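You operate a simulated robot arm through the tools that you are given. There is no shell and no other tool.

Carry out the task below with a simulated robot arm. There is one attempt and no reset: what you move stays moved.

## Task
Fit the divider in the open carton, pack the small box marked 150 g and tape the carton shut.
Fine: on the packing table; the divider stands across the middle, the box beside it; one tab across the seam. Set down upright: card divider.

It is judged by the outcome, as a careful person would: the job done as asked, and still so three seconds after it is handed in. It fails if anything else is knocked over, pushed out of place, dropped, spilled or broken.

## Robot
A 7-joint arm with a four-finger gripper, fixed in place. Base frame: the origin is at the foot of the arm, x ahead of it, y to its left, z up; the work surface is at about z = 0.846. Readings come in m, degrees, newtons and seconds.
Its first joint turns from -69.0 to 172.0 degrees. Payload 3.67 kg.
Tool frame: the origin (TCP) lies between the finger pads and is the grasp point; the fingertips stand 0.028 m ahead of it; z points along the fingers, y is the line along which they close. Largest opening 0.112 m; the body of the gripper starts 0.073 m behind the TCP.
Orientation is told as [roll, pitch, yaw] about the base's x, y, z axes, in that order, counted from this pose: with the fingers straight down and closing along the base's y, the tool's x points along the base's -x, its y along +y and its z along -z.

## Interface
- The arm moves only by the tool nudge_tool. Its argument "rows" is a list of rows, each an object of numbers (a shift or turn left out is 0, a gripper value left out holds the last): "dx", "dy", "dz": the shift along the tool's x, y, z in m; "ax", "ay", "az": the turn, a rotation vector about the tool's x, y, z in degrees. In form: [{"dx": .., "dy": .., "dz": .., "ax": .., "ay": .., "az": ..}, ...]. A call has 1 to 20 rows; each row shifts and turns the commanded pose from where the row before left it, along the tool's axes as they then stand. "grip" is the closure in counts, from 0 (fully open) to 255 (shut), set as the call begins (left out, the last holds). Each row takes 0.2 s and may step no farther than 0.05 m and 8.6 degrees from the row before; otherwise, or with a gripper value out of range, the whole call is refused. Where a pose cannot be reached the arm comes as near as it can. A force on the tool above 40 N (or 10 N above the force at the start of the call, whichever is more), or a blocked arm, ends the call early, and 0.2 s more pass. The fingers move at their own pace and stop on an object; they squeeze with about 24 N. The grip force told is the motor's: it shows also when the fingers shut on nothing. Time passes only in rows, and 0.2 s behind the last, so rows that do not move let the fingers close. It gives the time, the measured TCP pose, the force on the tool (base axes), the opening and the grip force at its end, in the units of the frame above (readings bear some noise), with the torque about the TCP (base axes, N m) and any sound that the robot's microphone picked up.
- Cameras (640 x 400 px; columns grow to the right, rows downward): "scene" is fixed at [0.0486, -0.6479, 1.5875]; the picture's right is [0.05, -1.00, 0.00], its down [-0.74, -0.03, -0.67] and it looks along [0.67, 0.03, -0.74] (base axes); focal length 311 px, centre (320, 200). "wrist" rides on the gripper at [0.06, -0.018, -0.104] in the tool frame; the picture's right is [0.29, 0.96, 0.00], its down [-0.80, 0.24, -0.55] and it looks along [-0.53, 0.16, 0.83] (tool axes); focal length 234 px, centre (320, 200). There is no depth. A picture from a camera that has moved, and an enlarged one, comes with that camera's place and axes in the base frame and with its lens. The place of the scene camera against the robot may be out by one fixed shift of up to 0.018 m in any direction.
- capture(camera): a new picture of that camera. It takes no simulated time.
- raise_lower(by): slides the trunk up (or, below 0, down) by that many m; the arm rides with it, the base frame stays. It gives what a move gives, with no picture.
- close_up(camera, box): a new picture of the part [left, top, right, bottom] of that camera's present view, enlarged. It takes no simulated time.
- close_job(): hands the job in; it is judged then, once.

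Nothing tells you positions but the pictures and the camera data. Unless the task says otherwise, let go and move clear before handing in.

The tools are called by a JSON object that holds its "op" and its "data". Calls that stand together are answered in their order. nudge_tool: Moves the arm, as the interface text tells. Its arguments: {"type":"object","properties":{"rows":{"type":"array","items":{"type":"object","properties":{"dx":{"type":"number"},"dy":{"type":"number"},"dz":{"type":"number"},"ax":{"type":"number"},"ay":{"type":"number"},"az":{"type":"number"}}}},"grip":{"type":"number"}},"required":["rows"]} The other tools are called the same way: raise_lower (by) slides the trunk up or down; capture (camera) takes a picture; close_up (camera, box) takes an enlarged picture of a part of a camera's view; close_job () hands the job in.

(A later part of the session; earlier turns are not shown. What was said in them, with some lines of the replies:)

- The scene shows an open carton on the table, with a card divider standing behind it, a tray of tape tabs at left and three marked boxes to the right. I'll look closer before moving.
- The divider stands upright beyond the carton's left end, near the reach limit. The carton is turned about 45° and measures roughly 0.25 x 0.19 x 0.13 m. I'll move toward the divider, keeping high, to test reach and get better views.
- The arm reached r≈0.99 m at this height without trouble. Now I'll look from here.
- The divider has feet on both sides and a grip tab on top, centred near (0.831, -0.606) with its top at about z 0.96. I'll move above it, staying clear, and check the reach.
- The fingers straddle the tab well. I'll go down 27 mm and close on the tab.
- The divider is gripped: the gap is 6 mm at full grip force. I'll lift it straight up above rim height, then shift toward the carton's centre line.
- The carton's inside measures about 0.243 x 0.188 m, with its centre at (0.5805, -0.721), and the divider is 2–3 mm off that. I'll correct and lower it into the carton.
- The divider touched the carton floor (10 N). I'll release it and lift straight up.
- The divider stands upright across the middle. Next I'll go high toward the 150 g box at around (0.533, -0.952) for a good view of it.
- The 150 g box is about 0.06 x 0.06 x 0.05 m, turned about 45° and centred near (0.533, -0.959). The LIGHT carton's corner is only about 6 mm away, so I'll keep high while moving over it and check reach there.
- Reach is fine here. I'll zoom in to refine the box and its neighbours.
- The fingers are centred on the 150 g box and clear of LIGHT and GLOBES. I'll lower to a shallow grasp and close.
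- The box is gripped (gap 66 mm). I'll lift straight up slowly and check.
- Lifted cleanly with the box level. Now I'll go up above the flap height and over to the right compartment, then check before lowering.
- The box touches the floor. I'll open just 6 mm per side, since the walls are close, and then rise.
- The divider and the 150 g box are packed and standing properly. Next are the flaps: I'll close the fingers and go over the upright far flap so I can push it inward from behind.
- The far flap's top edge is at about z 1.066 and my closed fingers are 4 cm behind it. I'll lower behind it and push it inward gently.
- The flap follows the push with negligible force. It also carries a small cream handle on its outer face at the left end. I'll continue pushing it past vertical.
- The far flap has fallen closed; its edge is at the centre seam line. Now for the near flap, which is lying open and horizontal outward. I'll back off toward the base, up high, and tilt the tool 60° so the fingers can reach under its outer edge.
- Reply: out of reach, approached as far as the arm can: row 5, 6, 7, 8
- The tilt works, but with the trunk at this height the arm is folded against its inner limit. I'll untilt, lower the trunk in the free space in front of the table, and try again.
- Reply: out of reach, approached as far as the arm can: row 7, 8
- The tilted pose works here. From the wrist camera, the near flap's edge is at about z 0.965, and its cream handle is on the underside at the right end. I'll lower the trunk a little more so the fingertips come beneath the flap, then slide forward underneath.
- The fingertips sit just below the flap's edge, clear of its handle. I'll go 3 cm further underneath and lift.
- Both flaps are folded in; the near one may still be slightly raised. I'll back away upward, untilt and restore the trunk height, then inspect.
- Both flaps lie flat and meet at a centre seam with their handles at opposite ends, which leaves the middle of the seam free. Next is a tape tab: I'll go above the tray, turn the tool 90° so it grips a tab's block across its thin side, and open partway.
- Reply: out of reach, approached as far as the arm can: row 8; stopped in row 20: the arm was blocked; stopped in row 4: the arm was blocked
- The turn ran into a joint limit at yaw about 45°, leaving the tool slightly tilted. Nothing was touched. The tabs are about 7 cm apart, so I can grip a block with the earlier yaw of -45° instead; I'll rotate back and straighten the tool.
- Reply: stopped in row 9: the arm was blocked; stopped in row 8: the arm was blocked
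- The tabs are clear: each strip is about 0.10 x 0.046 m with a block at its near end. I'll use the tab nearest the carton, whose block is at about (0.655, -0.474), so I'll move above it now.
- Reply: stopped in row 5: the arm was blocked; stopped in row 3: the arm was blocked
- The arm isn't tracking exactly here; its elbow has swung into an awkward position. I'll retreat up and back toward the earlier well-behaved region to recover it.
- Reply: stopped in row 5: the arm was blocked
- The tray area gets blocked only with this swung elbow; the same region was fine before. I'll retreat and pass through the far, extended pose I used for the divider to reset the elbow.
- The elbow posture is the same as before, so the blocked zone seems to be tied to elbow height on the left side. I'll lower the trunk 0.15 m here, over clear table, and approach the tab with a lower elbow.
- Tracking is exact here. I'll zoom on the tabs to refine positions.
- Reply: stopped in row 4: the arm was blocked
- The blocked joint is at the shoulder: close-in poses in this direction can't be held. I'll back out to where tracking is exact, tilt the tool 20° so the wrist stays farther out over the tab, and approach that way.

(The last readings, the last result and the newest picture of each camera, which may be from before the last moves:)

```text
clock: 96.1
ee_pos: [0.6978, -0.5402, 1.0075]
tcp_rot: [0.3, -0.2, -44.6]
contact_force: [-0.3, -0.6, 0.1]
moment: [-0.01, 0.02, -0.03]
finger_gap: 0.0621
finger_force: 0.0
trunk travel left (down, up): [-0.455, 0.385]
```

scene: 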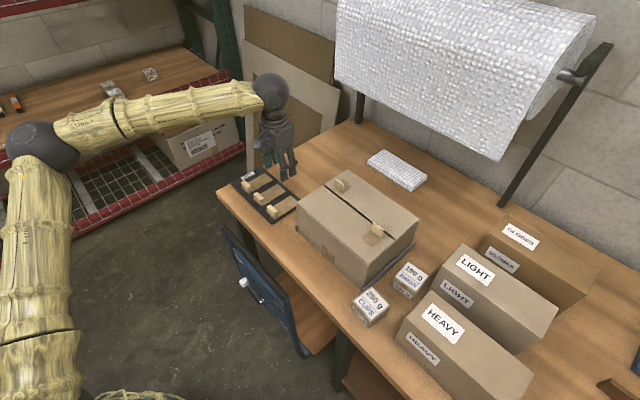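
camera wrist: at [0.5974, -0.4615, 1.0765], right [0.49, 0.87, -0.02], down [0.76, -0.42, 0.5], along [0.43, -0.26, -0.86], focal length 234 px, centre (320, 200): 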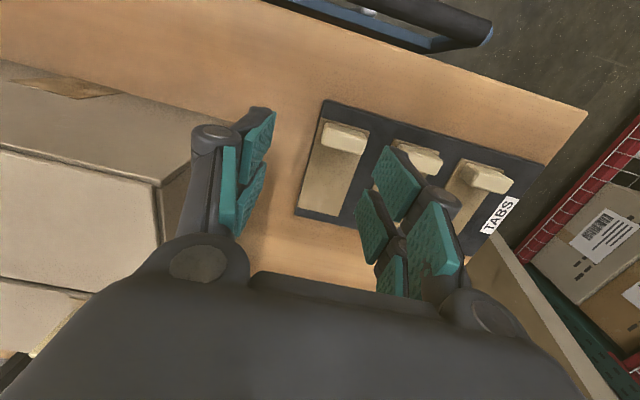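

{"op": "nudge_tool", "data": {"rows": [{"ay": 6.7, "az": 0.4}, {"ay": 6.7}, {"ay": 6.6}, {"dx": 0.022, "dz": 0.008, "dy": 0.0055}, {"dx": 0.022, "dz": 0.008, "dy": 0.0055}, {"dx": 0.0218, "dz": 0.0079, "dy": 0.0052}, {}]}}

{"op": "capture", "data": {"camera": "wrist"}}

{"op": "close_up", "data": {"camera": "scene", "box": [200, 60, 340, 230]}}

```text
clock: 97.7
ee_pos: [0.6601, -0.4803, 1.0083]
tcp_rot: [0.2, 19.9, -45.2]
contact_force: [0.8, 0.1, 0.5]
moment: [0.03, 0.01, 0.0]
finger_gap: 0.0618
finger_force: 0.0
trunk travel left (down, up): [-0.455, 0.385]
```

```text
taken
camera wrist: at [0.6309, -0.4777, 1.1255], right [0.49, 0.87, 0.1], down [0.83, -0.5, 0.25], along [0.27, -0.04, -0.96], focal length 234 px, centre (320, 200)
```

wrist: 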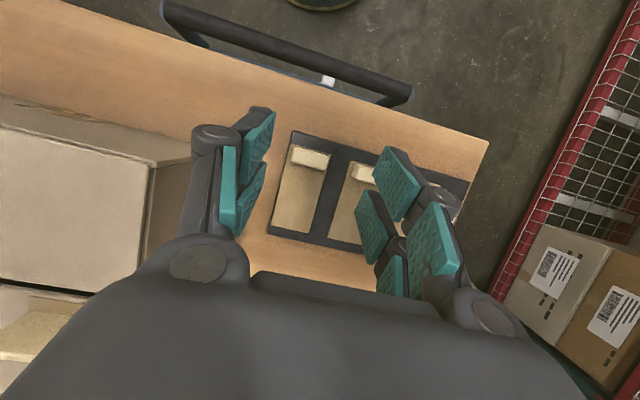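

```text
2.35 times, centred on (270, 145) of scene
camera zoom: at [0.0486, -0.6479, 1.5875], right [0.05, -1.0, 0.0], down [-0.74, -0.03, -0.67], along [0.67, 0.03, -0.74], focal length 732 px, centre (438, 329)
```

zoom: 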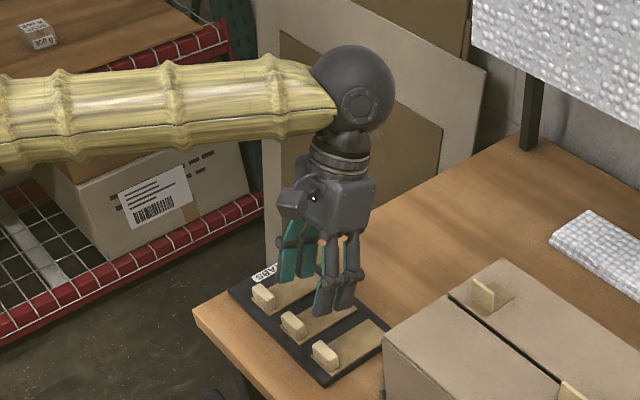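

The arm tracks exactly with the tilt, and the fingers are lined up with the block. Descending in stages.

{"op": "nudge_tool", "data": {"rows": [{"dx": -0.0103, "dz": 0.0282}, {"dx": -0.0103, "dz": 0.0282}, {"dx": -0.0085, "dz": 0.0235}, {}]}}

{"op": "capture", "data": {"camera": "wrist"}}

{"op": "close_up", "data": {"camera": "scene", "box": [220, 130, 320, 230]}}

```text
clock: 98.7
ee_pos: [0.6584, -0.4783, 0.9233]
tcp_rot: [0.1, 19.8, -45.1]
contact_force: [0.7, 0.0, -0.2]
moment: [0.05, 0.01, 0.0]
finger_gap: 0.0618
finger_force: 0.1
trunk travel left (down, up): [-0.455, 0.385]
```

```text
taken
camera wrist: at [0.631, -0.476, 1.0403], right [0.49, 0.87, 0.1], down [0.83, -0.5, 0.25], along [0.27, -0.04, -0.96], focal length 234 px, centre (320, 200)
```

wrist: 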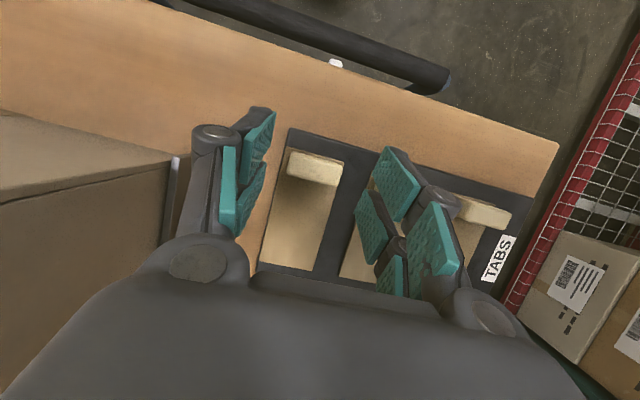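

```text
4.00 times, centred on (270, 180) of scene
camera zoom: at [0.0486, -0.6479, 1.5875], right [0.05, -1.0, 0.0], down [-0.74, -0.03, -0.67], along [0.67, 0.03, -0.74], focal length 1244 px, centre (520, 280)
```

zoom: 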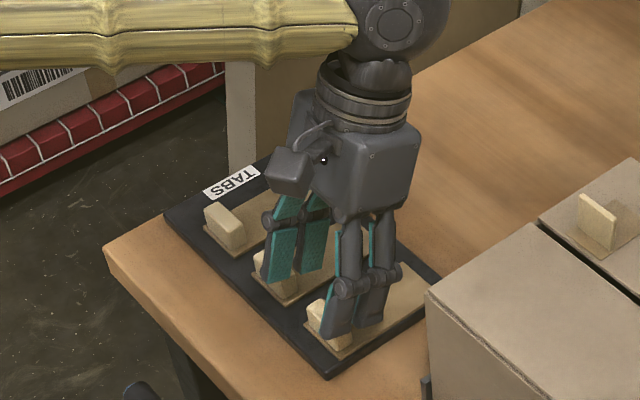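

{"op": "nudge_tool", "data": {"rows": [{"dx": -0.0051, "dz": 0.0141}, {"dx": -0.0051, "dz": 0.0141}, {"dx": -0.0021, "dz": 0.0056}, {}]}}

{"op": "capture", "data": {"camera": "wrist"}}

{"op": "close_up", "data": {"camera": "scene", "box": [230, 150, 320, 230]}}

```text
clock: 99.7
ee_pos: [0.6591, -0.4792, 0.8865]
tcp_rot: [0.1, 19.8, -45.1]
contact_force: [0.6, -1.2, -0.3]
moment: [0.0, 0.0, -0.01]
finger_gap: 0.0618
finger_force: 0.0
trunk travel left (down, up): [-0.455, 0.385]
```

```text
taken
camera wrist: at [0.6317, -0.4766, 1.0039], right [0.49, 0.87, 0.1], down [0.83, -0.5, 0.25], along [0.27, -0.04, -0.96], focal length 234 px, centre (320, 200)
```

wrist: 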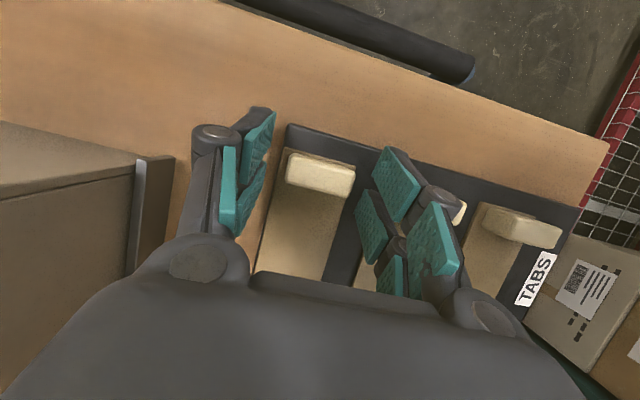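

```text
5.00 times, centred on (275, 190) of scene
camera zoom: at [0.0486, -0.6479, 1.5875], right [0.05, -1.0, 0.0], down [-0.74, -0.03, -0.67], along [0.67, 0.03, -0.74], focal length 1554 px, centre (545, 250)
```

zoom: 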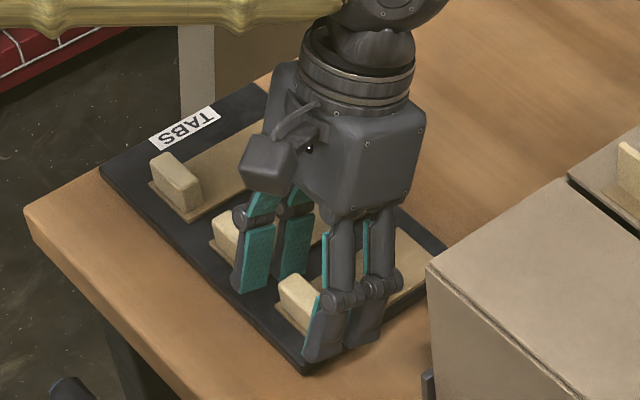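

{"op": "nudge_tool", "data": {"rows": [{}, {}, {}, {}], "grip": 255}}

{"op": "capture", "data": {"camera": "wrist"}}

```text
clock: 100.7
ee_pos: [0.6591, -0.4784, 0.8869]
tcp_rot: [0.1, 19.7, -45.1]
contact_force: [-0.3, 0.6, 0.1]
moment: [0.0, 0.01, 0.02]
finger_gap: 0.0464
finger_force: 24.1
trunk travel left (down, up): [-0.455, 0.385]
```

```text
taken
camera wrist: at [0.6318, -0.4766, 1.004], right [0.49, 0.87, 0.1], down [0.83, -0.5, 0.25], along [0.27, -0.04, -0.96], focal length 234 px, centre (320, 200)
```

wrist: 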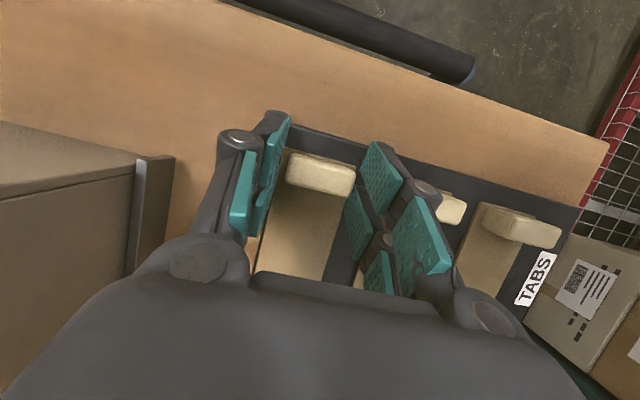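

{"op": "close_up", "data": {"camera": "wrist", "box": [220, 100, 440, 300]}}

{"op": "close_up", "data": {"camera": "scene", "box": [250, 170, 320, 230]}}

```text
2.00 times, centred on (330, 200) of wrist
camera zoom: at [0.6318, -0.4766, 1.004], right [0.49, 0.87, 0.1], down [0.83, -0.5, 0.25], along [0.27, -0.04, -0.96], focal length 468 px, centre (300, 200)
```

zoom: 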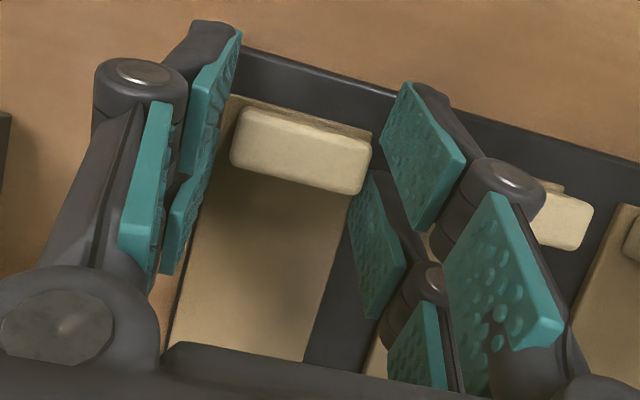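

```text
6.67 times, centred on (285, 200) of scene
camera zoom: at [0.0486, -0.6479, 1.5875], right [0.05, -1.0, 0.0], down [-0.74, -0.03, -0.67], along [0.67, 0.03, -0.74], focal length 2073 px, centre (553, 200)
```

zoom: 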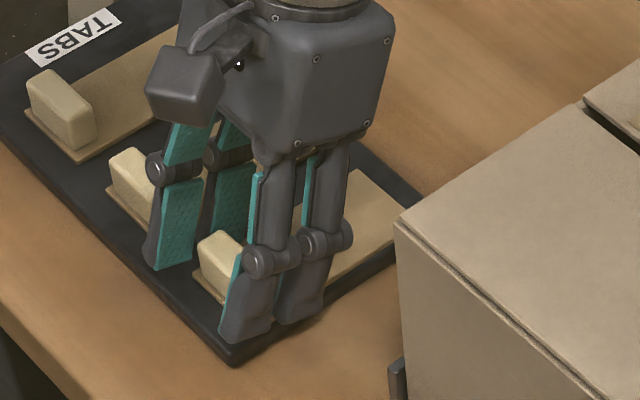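

The fingers stopped at 46 mm, which matches the strip's width rather than the block's. I'll reopen, rise 6 mm and close on the block itself.

{"op": "nudge_tool", "data": {"rows": [{}, {}, {"dx": 0.0022, "dz": -0.0061}, {}], "grip": 114}}

{"op": "nudge_tool", "data": {"rows": [{}, {}, {}, {}], "grip": 255}}

{"op": "close_up", "data": {"camera": "wrist", "box": [220, 100, 440, 300]}}

```text
clock: 101.7
ee_pos: [0.6606, -0.4787, 0.8943]
tcp_rot: [0.1, 19.8, -45.1]
contact_force: [0.0, 0.5, -0.4]
moment: [0.01, -0.03, 0.0]
finger_gap: 0.0618
finger_force: 0.0
trunk travel left (down, up): [-0.455, 0.385]
```

```text
clock: 102.7
ee_pos: [0.6611, -0.4786, 0.8941]
tcp_rot: [0.1, 19.9, -45.1]
contact_force: [0.7, 0.5, 0.3]
moment: [-0.01, -0.07, -0.02]
finger_gap: 0.0373
finger_force: 23.7
trunk travel left (down, up): [-0.455, 0.385]
```

```text
2.00 times, centred on (330, 200) of wrist
camera zoom: at [0.6318, -0.4769, 1.0108], right [0.49, 0.87, 0.1], down [0.83, -0.5, 0.25], along [0.27, -0.04, -0.96], focal length 468 px, centre (300, 200)
```

zoom: 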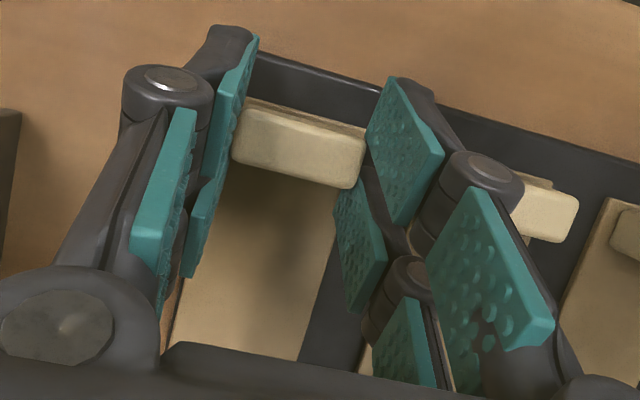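

Now the block itself is gripped (37 mm). Lifting slowly.

{"op": "nudge_tool", "data": {"rows": [{"dx": 0.0017, "dz": -0.0047}, {"dx": 0.0034, "dz": -0.0094}, {"dx": 0.0051, "dz": -0.0141}, {"dx": 0.0068, "dz": -0.0188}, {}]}}

{"op": "capture", "data": {"camera": "wrist"}}

{"op": "close_up", "data": {"camera": "scene", "box": [220, 110, 340, 230]}}

```text
clock: 103.9
ee_pos: [0.6583, -0.4779, 0.9431]
tcp_rot: [0.1, 19.8, -45.0]
contact_force: [-0.4, 0.2, 0.3]
moment: [0.05, 0.0, 0.0]
finger_gap: 0.0374
finger_force: 24.1
trunk travel left (down, up): [-0.455, 0.385]
```

```text
taken
camera wrist: at [0.6313, -0.4763, 1.0599], right [0.49, 0.87, 0.1], down [0.83, -0.5, 0.25], along [0.27, -0.04, -0.96], focal length 234 px, centre (320, 200)
```

wrist: 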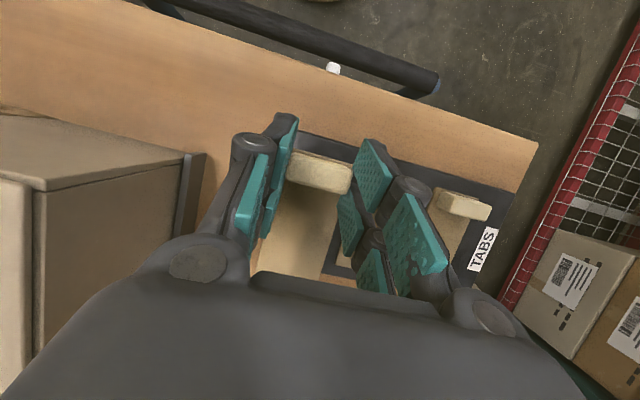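

```text
3.33 times, centred on (280, 170) of scene
camera zoom: at [0.0486, -0.6479, 1.5875], right [0.05, -1.0, 0.0], down [-0.74, -0.03, -0.67], along [0.67, 0.03, -0.74], focal length 1036 px, centre (453, 300)
```

zoom: 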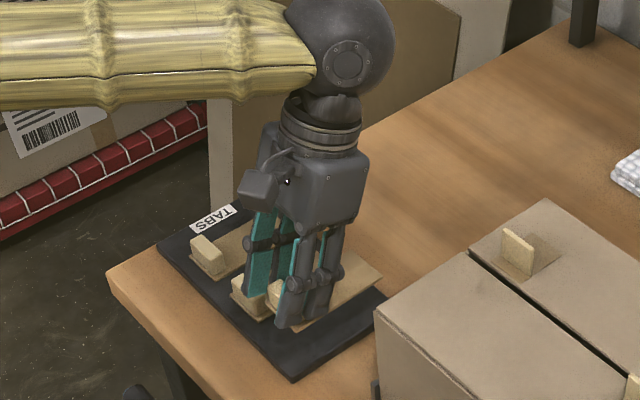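

The tab is free of the tray and held level. I'll raise it well above the carton and carry it over the middle of the seam.

{"op": "nudge_tool", "data": {"rows": [{"dx": -0.0072, "dz": -0.0388}, {"dx": -0.0072, "dz": -0.0388}, {"dx": -0.0072, "dz": -0.0388}, {"dx": -0.0072, "dz": -0.0388}, {}]}}

{"op": "nudge_tool", "data": {"rows": [{"dy": -0.0365}, {"dy": -0.0365}, {"dy": -0.0365}, {"dy": -0.0365}, {"dy": -0.0365}, {"dy": -0.0365}, {}]}}

{"op": "capture", "data": {"camera": "wrist"}}

{"op": "close_up", "data": {"camera": "scene", "box": [230, 70, 440, 290]}}

```text
clock: 105.1
ee_pos: [0.7163, -0.5364, 1.0801]
tcp_rot: [0.1, 19.6, -45.1]
contact_force: [0.5, 0.2, 0.3]
moment: [0.03, 0.01, 0.01]
finger_gap: 0.0369
finger_force: 23.9
trunk travel left (down, up): [-0.455, 0.385]
```

```text
clock: 106.7
ee_pos: [0.5607, -0.6884, 1.0799]
tcp_rot: [0.1, 19.8, -45.1]
contact_force: [0.0, 0.5, 0.1]
moment: [-0.02, 0.01, 0.0]
finger_gap: 0.037
finger_force: 24.0
trunk travel left (down, up): [-0.455, 0.385]
```

```text
taken
camera wrist: at [0.5327, -0.6873, 1.1977], right [0.49, 0.87, 0.1], down [0.83, -0.49, 0.25], along [0.27, -0.04, -0.96], focal length 234 px, centre (320, 200)
```

wrist: 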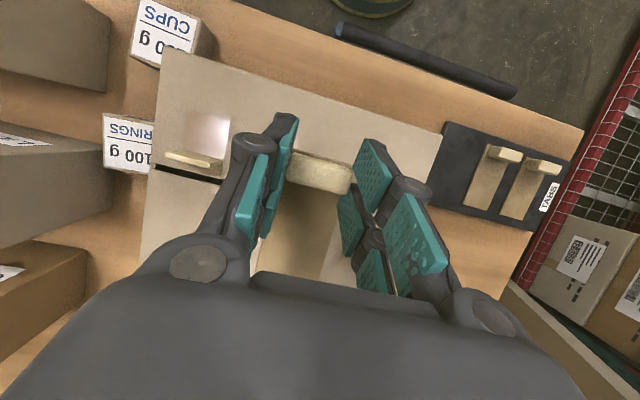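

```text
1.82 times, centred on (335, 180) of scene
camera zoom: at [0.0486, -0.6479, 1.5875], right [0.05, -1.0, 0.0], down [-0.74, -0.03, -0.67], along [0.67, 0.03, -0.74], focal length 565 px, centre (293, 236)
```

zoom: 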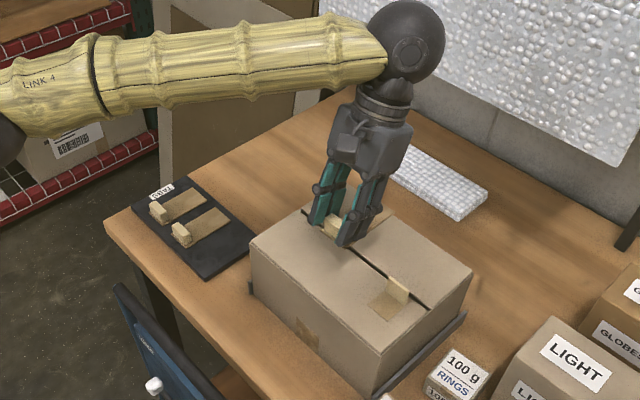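

{"op": "close_up", "data": {"camera": "wrist", "box": [130, 80, 400, 290]}}

```text
1.90 times, centred on (265, 185) of wrist
camera zoom: at [0.5327, -0.6873, 1.1977], right [0.49, 0.87, 0.1], down [0.83, -0.49, 0.25], along [0.27, -0.04, -0.96], focal length 446 px, centre (425, 229)
```

zoom: 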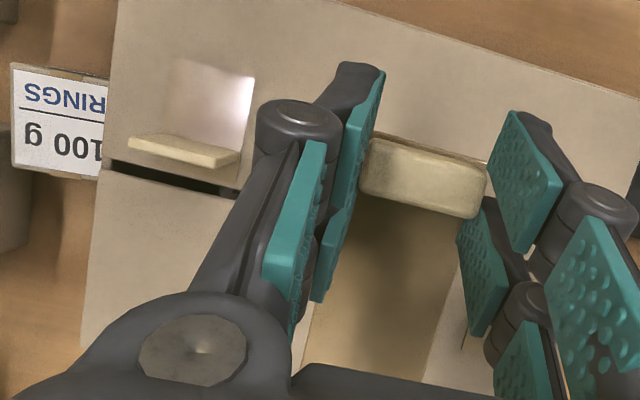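

The strip is aligned across the seam (seam w≈0.919, strip centre ≈0.917) midway between the handles. Lowering.

{"op": "nudge_tool", "data": {"rows": [{"dx": -0.0079, "dz": 0.0146}, {"dx": -0.0051, "dz": 0.0141}, {"dx": -0.0034, "dz": 0.0094}, {}]}}

{"op": "capture", "data": {"camera": "wrist"}}

{"op": "close_up", "data": {"camera": "scene", "box": [280, 150, 420, 270]}}

```text
clock: 107.7
ee_pos: [0.563, -0.6923, 1.0367]
tcp_rot: [0.1, 19.8, -45.0]
contact_force: [0.4, -0.8, 0.6]
moment: [-0.03, -0.02, 0.0]
finger_gap: 0.0369
finger_force: 24.3
trunk travel left (down, up): [-0.455, 0.385]
```

```text
taken
camera wrist: at [0.5346, -0.6897, 1.1551], right [0.49, 0.87, 0.1], down [0.83, -0.5, 0.25], along [0.27, -0.04, -0.96], focal length 234 px, centre (320, 200)
```

wrist: 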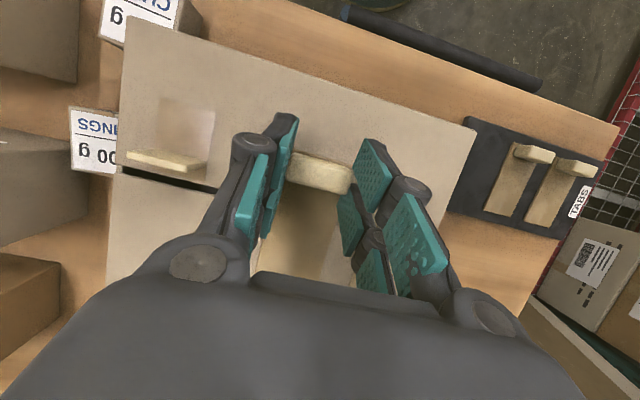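

```text
3.33 times, centred on (350, 210) of scene
camera zoom: at [0.0486, -0.6479, 1.5875], right [0.05, -1.0, 0.0], down [-0.74, -0.03, -0.67], along [0.67, 0.03, -0.74], focal length 1036 px, centre (220, 167)
```

zoom: 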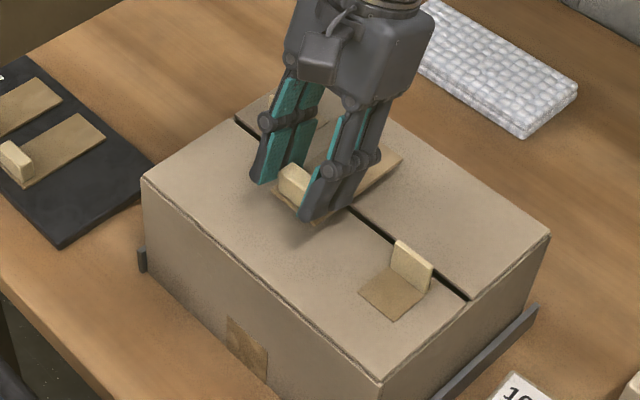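

{"op": "nudge_tool", "data": {"rows": [{"dx": -0.0027, "dz": 0.0075}, {"dx": -0.0014, "dz": 0.0038}, {}]}}

{"op": "nudge_tool", "data": {"rows": [{"dx": -0.001, "dz": 0.0028}, {}]}}

{"op": "nudge_tool", "data": {"rows": [{"dx": -0.0007, "dz": 0.0019}, {}]}}

```text
clock: 108.5
ee_pos: [0.5643, -0.6916, 1.0245]
tcp_rot: [0.1, 19.7, -45.1]
contact_force: [-0.2, -0.8, -0.5]
moment: [-0.02, 0.02, -0.01]
finger_gap: 0.0368
finger_force: 23.8
trunk travel left (down, up): [-0.455, 0.385]
```

```text
clock: 109.1
ee_pos: [0.5629, -0.6917, 1.0228]
tcp_rot: [0.1, 19.8, -45.1]
contact_force: [-0.8, 0.1, -0.5]
moment: [-0.01, 0.04, 0.0]
finger_gap: 0.0372
finger_force: 24.1
trunk travel left (down, up): [-0.455, 0.385]
```

```text
clock: 109.7
ee_pos: [0.5613, -0.6908, 1.0207]
tcp_rot: [0.1, 19.8, -45.1]
contact_force: [-0.2, 1.0, -0.2]
moment: [0.03, 0.02, 0.02]
finger_gap: 0.0372
finger_force: 24.3
trunk travel left (down, up): [-0.455, 0.385]
```

{"op": "nudge_tool", "data": {"rows": [{"dx": -0.0007, "dz": 0.0019}, {}]}}

{"op": "nudge_tool", "data": {"rows": [{"dx": -0.0007, "dz": 0.0019}, {}]}}

{"op": "nudge_tool", "data": {"rows": [{"dx": -0.0005, "dz": 0.0014}, {}]}}

{"op": "close_up", "data": {"camera": "scene", "box": [300, 160, 400, 250]}}

```text
clock: 110.3
ee_pos: [0.5612, -0.6938, 1.0177]
tcp_rot: [0.1, 19.8, -45.1]
contact_force: [-0.3, 0.3, 0.1]
moment: [-0.04, -0.03, 0.01]
finger_gap: 0.0371
finger_force: 23.9
trunk travel left (down, up): [-0.455, 0.385]
```

```text
clock: 110.9
ee_pos: [0.5616, -0.6914, 1.016]
tcp_rot: [0.1, 19.8, -45.1]
contact_force: [1.1, -0.6, 4.9]
moment: [-0.2, -0.13, -0.02]
finger_gap: 0.0371
finger_force: 23.7
trunk travel left (down, up): [-0.455, 0.385]
```

```text
clock: 111.5
ee_pos: [0.5629, -0.692, 1.0154]
tcp_rot: [0.2, 19.7, -45.1]
contact_force: [2.8, -6.8, 16.1]
moment: [-0.18, -0.02, -0.04]
finger_gap: 0.037
finger_force: 24.0
trunk travel left (down, up): [-0.455, 0.385]
```

```text
4.44 times, centred on (350, 205) of scene
camera zoom: at [0.0486, -0.6479, 1.5875], right [0.05, -1.0, 0.0], down [-0.74, -0.03, -0.67], along [0.67, 0.03, -0.74], focal length 1382 px, centre (187, 178)
```

zoom: 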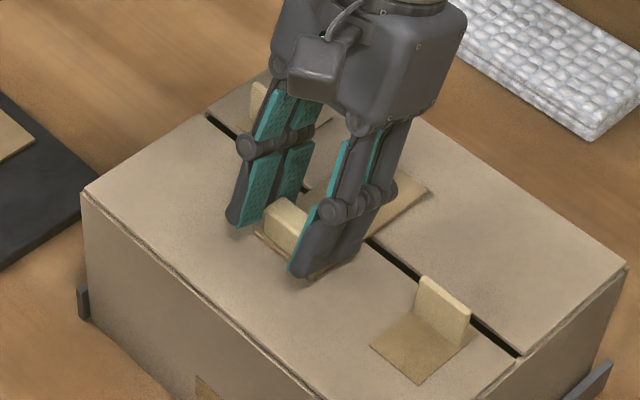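

The tab is pressed on the flaps with about 16 N. I'll hold briefly, then release and check.

{"op": "nudge_tool", "data": {"rows": [{}, {}, {}, {}, {}]}}

{"op": "nudge_tool", "data": {"rows": [{}, {}, {}], "grip": 125}}

{"op": "nudge_tool", "data": {"rows": [{"dx": 0.0068, "dz": -0.0188}, {"dx": 0.0103, "dz": -0.0282}, {"dx": 0.0103, "dz": -0.0282}, {}]}}

{"op": "capture", "data": {"camera": "wrist"}}

{"op": "close_up", "data": {"camera": "scene", "box": [280, 150, 420, 270]}}

```text
clock: 112.7
ee_pos: [0.5625, -0.691, 1.0155]
tcp_rot: [0.1, 19.8, -45.1]
contact_force: [-0.8, -6.3, 15.4]
moment: [-0.15, 0.08, -0.01]
finger_gap: 0.0369
finger_force: 24.1
trunk travel left (down, up): [-0.455, 0.385]
```

```text
clock: 113.5
ee_pos: [0.5629, -0.6929, 1.014]
tcp_rot: [0.2, 19.8, -45.1]
contact_force: [1.4, 0.3, -0.5]
moment: [0.05, -0.01, -0.01]
finger_gap: 0.0573
finger_force: 0.1
trunk travel left (down, up): [-0.455, 0.385]
```

```text
clock: 114.5
ee_pos: [0.5613, -0.6937, 1.0939]
tcp_rot: [0.0, 19.7, -45.0]
contact_force: [0.4, 0.0, -0.5]
moment: [-0.01, 0.04, -0.02]
finger_gap: 0.0571
finger_force: 0.0
trunk travel left (down, up): [-0.455, 0.385]
```

```text
taken
camera wrist: at [0.5339, -0.6918, 1.2114], right [0.49, 0.87, 0.1], down [0.83, -0.5, 0.25], along [0.27, -0.04, -0.96], focal length 234 px, centre (320, 200)
```

wrist: 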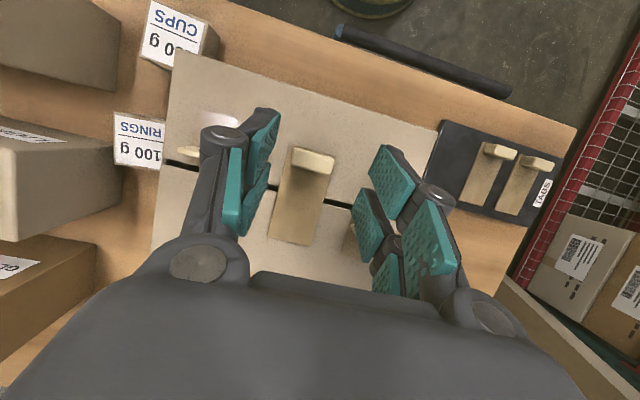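

```text
3.33 times, centred on (350, 210) of scene
camera zoom: at [0.0486, -0.6479, 1.5875], right [0.05, -1.0, 0.0], down [-0.74, -0.03, -0.67], along [0.67, 0.03, -0.74], focal length 1036 px, centre (220, 167)
```

zoom: 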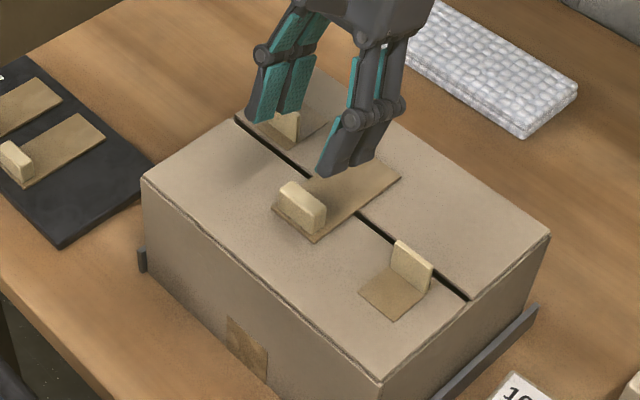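

The tab lies flat across the seam. As a careful packer would, I'll also press its far half gently with closed fingers so both sides hold.

{"op": "nudge_tool", "data": {"rows": [{"ay": -6.6}, {"ay": -6.6}, {"ay": -6.5}, {"dx": -0.029}, {"dx": -0.029}, {}], "grip": 255}}

{"op": "capture", "data": {"camera": "wrist"}}

{"op": "close_up", "data": {"camera": "scene", "box": [280, 130, 420, 270]}}

```text
clock: 115.9
ee_pos: [0.6024, -0.7344, 1.0956]
tcp_rot: [0.1, 0.2, -45.0]
contact_force: [-0.9, -0.3, -0.6]
moment: [0.02, -0.02, -0.01]
finger_gap: 0.0001
finger_force: 23.8
trunk travel left (down, up): [-0.455, 0.385]
```

```text
taken
camera wrist: at [0.5473, -0.7049, 1.1993], right [0.47, 0.88, 0.0], down [0.73, -0.4, 0.55], along [0.49, -0.26, -0.83], focal length 234 px, centre (320, 200)
```

wrist: 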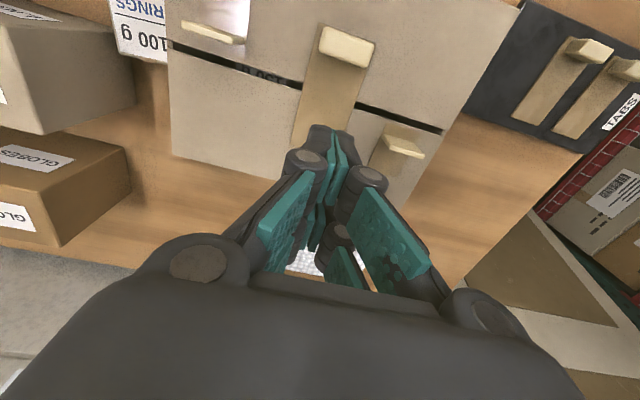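

```text
2.86 times, centred on (350, 200) of scene
camera zoom: at [0.0486, -0.6479, 1.5875], right [0.05, -1.0, 0.0], down [-0.74, -0.03, -0.67], along [0.67, 0.03, -0.74], focal length 888 px, centre (234, 200)
```

zoom: 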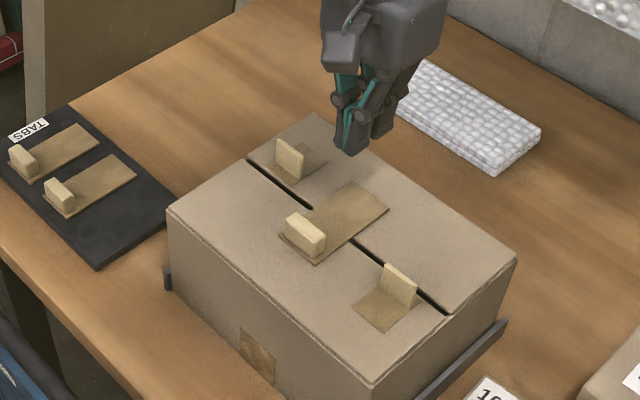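

{"op": "nudge_tool", "data": {"rows": [{"dz": 0.03}, {"dz": 0.03}, {"dz": 0.018}, {}]}}

{"op": "nudge_tool", "data": {"rows": [{"dz": 0.004}, {}]}}

{"op": "nudge_tool", "data": {"rows": [{"dz": 0.003}, {}]}}

```text
clock: 116.9
ee_pos: [0.6012, -0.7326, 1.0176]
tcp_rot: [0.2, 0.1, -45.1]
contact_force: [-0.9, -0.2, 0.4]
moment: [0.0, 0.01, -0.01]
finger_gap: 0.0
finger_force: 24.2
trunk travel left (down, up): [-0.455, 0.385]
```

```text
clock: 117.5
ee_pos: [0.602, -0.7338, 1.0134]
tcp_rot: [0.1, 0.1, -45.2]
contact_force: [0.1, 0.7, -0.3]
moment: [0.0, 0.01, -0.01]
finger_gap: 0.0
finger_force: 24.1
trunk travel left (down, up): [-0.455, 0.385]
```

```text
clock: 118.1
ee_pos: [0.6037, -0.7331, 1.0105]
tcp_rot: [0.2, 0.0, -45.1]
contact_force: [-0.4, 1.0, -0.4]
moment: [-0.02, -0.01, 0.01]
finger_gap: 0.0
finger_force: 23.6
trunk travel left (down, up): [-0.455, 0.385]
```

{"op": "nudge_tool", "data": {"rows": [{"dz": 0.002}, {}]}}

{"op": "nudge_tool", "data": {"rows": [{"dz": 0.0015}, {}]}}

{"op": "nudge_tool", "data": {"rows": [{"dz": 0.0015}, {}]}}

```text
clock: 118.7
ee_pos: [0.6017, -0.7341, 1.0076]
tcp_rot: [0.1, 0.0, -45.2]
contact_force: [-0.8, 0.0, -0.3]
moment: [0.05, -0.01, 0.0]
finger_gap: 0.0
finger_force: 24.2
trunk travel left (down, up): [-0.455, 0.385]
```

```text
clock: 119.3
ee_pos: [0.6027, -0.7336, 1.0066]
tcp_rot: [0.1, 0.1, -45.2]
contact_force: [-0.3, -0.2, -0.4]
moment: [0.01, 0.01, 0.0]
finger_gap: 0.0
finger_force: 23.5
trunk travel left (down, up): [-0.455, 0.385]
```

```text
clock: 119.9
ee_pos: [0.6024, -0.7332, 1.0044]
tcp_rot: [0.1, 0.1, -45.1]
contact_force: [0.9, -0.3, 1.4]
moment: [0.01, -0.02, -0.03]
finger_gap: 0.0061
finger_force: 24.0
trunk travel left (down, up): [-0.455, 0.385]
```

{"op": "nudge_tool", "data": {"rows": [{"dz": 0.0015}, {}]}}

{"op": "close_up", "data": {"camera": "scene", "box": [300, 140, 420, 250]}}

{"op": "capture", "data": {"camera": "wrist"}}

```text
clock: 120.5
ee_pos: [0.6026, -0.7328, 1.0037]
tcp_rot: [0.1, 0.1, -45.1]
contact_force: [2.9, -3.9, 11.5]
moment: [-0.11, -0.04, 0.03]
finger_gap: 0.0061
finger_force: 23.9
trunk travel left (down, up): [-0.455, 0.385]
```

```text
3.64 times, centred on (360, 195) of scene
camera zoom: at [0.0486, -0.6479, 1.5875], right [0.05, -1.0, 0.0], down [-0.74, -0.03, -0.67], along [0.67, 0.03, -0.74], focal length 1130 px, centre (174, 218)
```

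zoom: 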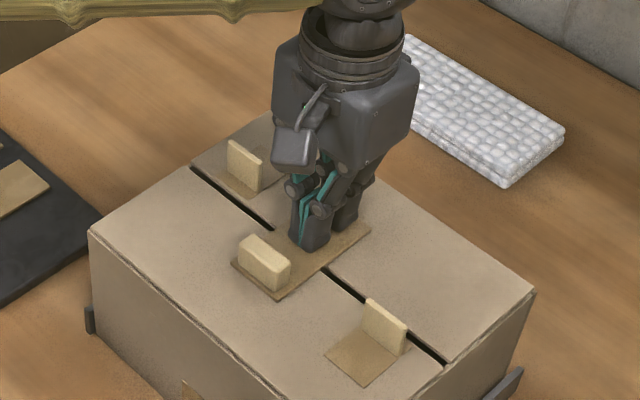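

```text
taken
camera wrist: at [0.5469, -0.7032, 1.1081], right [0.47, 0.88, 0.0], down [0.73, -0.4, 0.55], along [0.49, -0.26, -0.83], focal length 234 px, centre (320, 200)
```

wrist: 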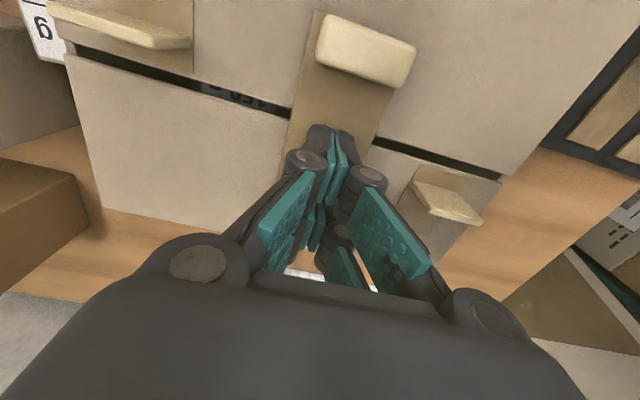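

{"op": "nudge_tool", "data": {"rows": [{}, {}], "grip": 220}}

{"op": "nudge_tool", "data": {"rows": [{"dz": -0.01}, {"dz": -0.03}, {"dz": -0.04}, {"dz": -0.04}, {"dz": -0.04}, {}]}}

{"op": "capture", "data": {"camera": "scene"}}

{"op": "close_up", "data": {"camera": "scene", "box": [280, 150, 420, 270]}}

{"op": "capture", "data": {"camera": "wrist"}}

```text
clock: 121.1
ee_pos: [0.6018, -0.7315, 1.0034]
tcp_rot: [0.0, 0.0, -45.0]
contact_force: [0.9, -1.3, 19.3]
moment: [0.03, 0.0, -0.02]
finger_gap: 0.0151
finger_force: 0.0
trunk travel left (down, up): [-0.455, 0.385]
```

```text
clock: 122.5
ee_pos: [0.6024, -0.7367, 1.1655]
tcp_rot: [0.1, 0.1, -45.1]
contact_force: [-0.2, 0.0, 0.1]
moment: [0.0, -0.02, -0.01]
finger_gap: 0.0152
finger_force: 0.0
trunk travel left (down, up): [-0.455, 0.385]
```

```text
taken
```

scene: 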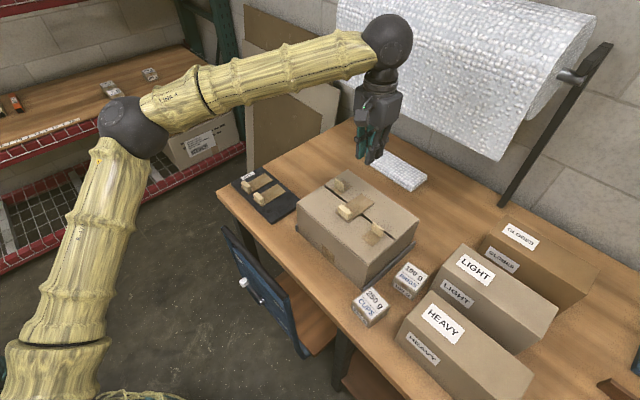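

```text
3.33 times, centred on (350, 210) of scene
camera zoom: at [0.0486, -0.6479, 1.5875], right [0.05, -1.0, 0.0], down [-0.74, -0.03, -0.67], along [0.67, 0.03, -0.74], focal length 1036 px, centre (220, 167)
```

zoom: 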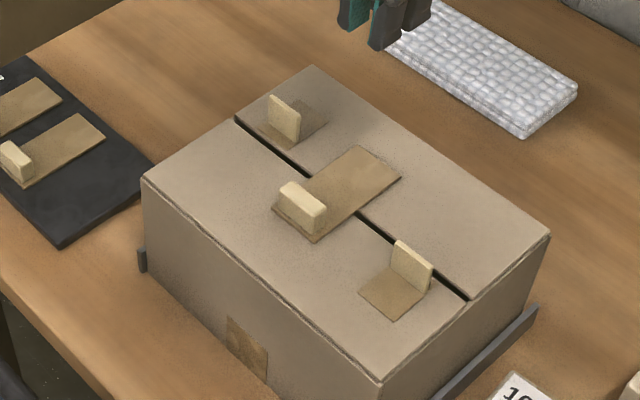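

```text
taken
camera wrist: at [0.5471, -0.7066, 1.2689], right [0.48, 0.88, 0.0], down [0.73, -0.4, 0.55], along [0.49, -0.26, -0.83], focal length 234 px, centre (320, 200)
```

wrist: 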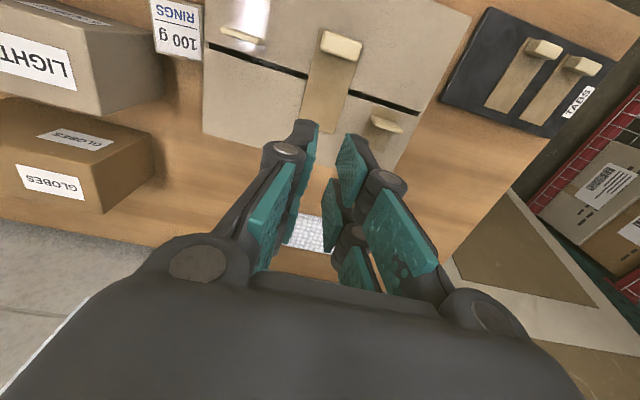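

The tab lies flat across the seam, both flaps are shut, the arm is clear and everything else is where it started. One last close look at the seam before handing in.

{"op": "close_up", "data": {"camera": "wrist", "box": [190, 10, 460, 180]}}

```text
2.35 times, centred on (325, 95) of wrist
camera zoom: at [0.5471, -0.7066, 1.2689], right [0.48, 0.88, 0.0], down [0.73, -0.4, 0.55], along [0.49, -0.26, -0.83], focal length 551 px, centre (308, 447)
```

zoom: 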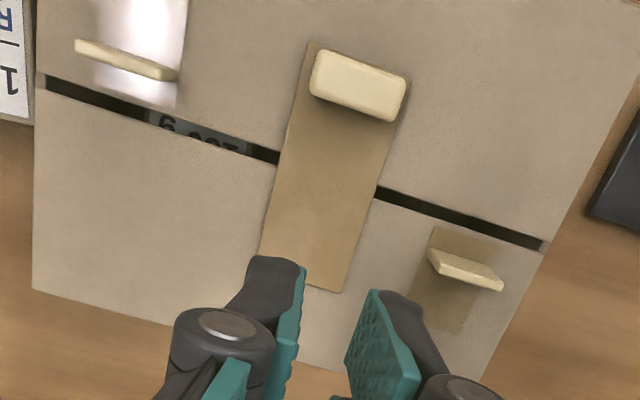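

The tab bridges the seam squarely, with the 150 g box visible through the slit in its compartment. The job is complete, so I'm handing it in.

{"op": "close_job", "data": {}}

```text
The job is handed in.
```

The carton is packed, shut and taped, and the job is handed in; I don't have the judgement yet.

- **Divider:** it stood upright across the middle of the carton when I placed it. The closed flaps and tape now hide it, and nothing went inside the carton after the flaps were shut.
- **150 g box:** the SLEEVES box sits flat in the right-hand compartment beside the divider, and its label is still visible through the seam.
- **Tape:** both flaps lie flat, and one tab crosses the middle of the seam. I pressed both halves of it down.

In the last pictures everything else was where it started, apart from the used tab's empty place in the tray.
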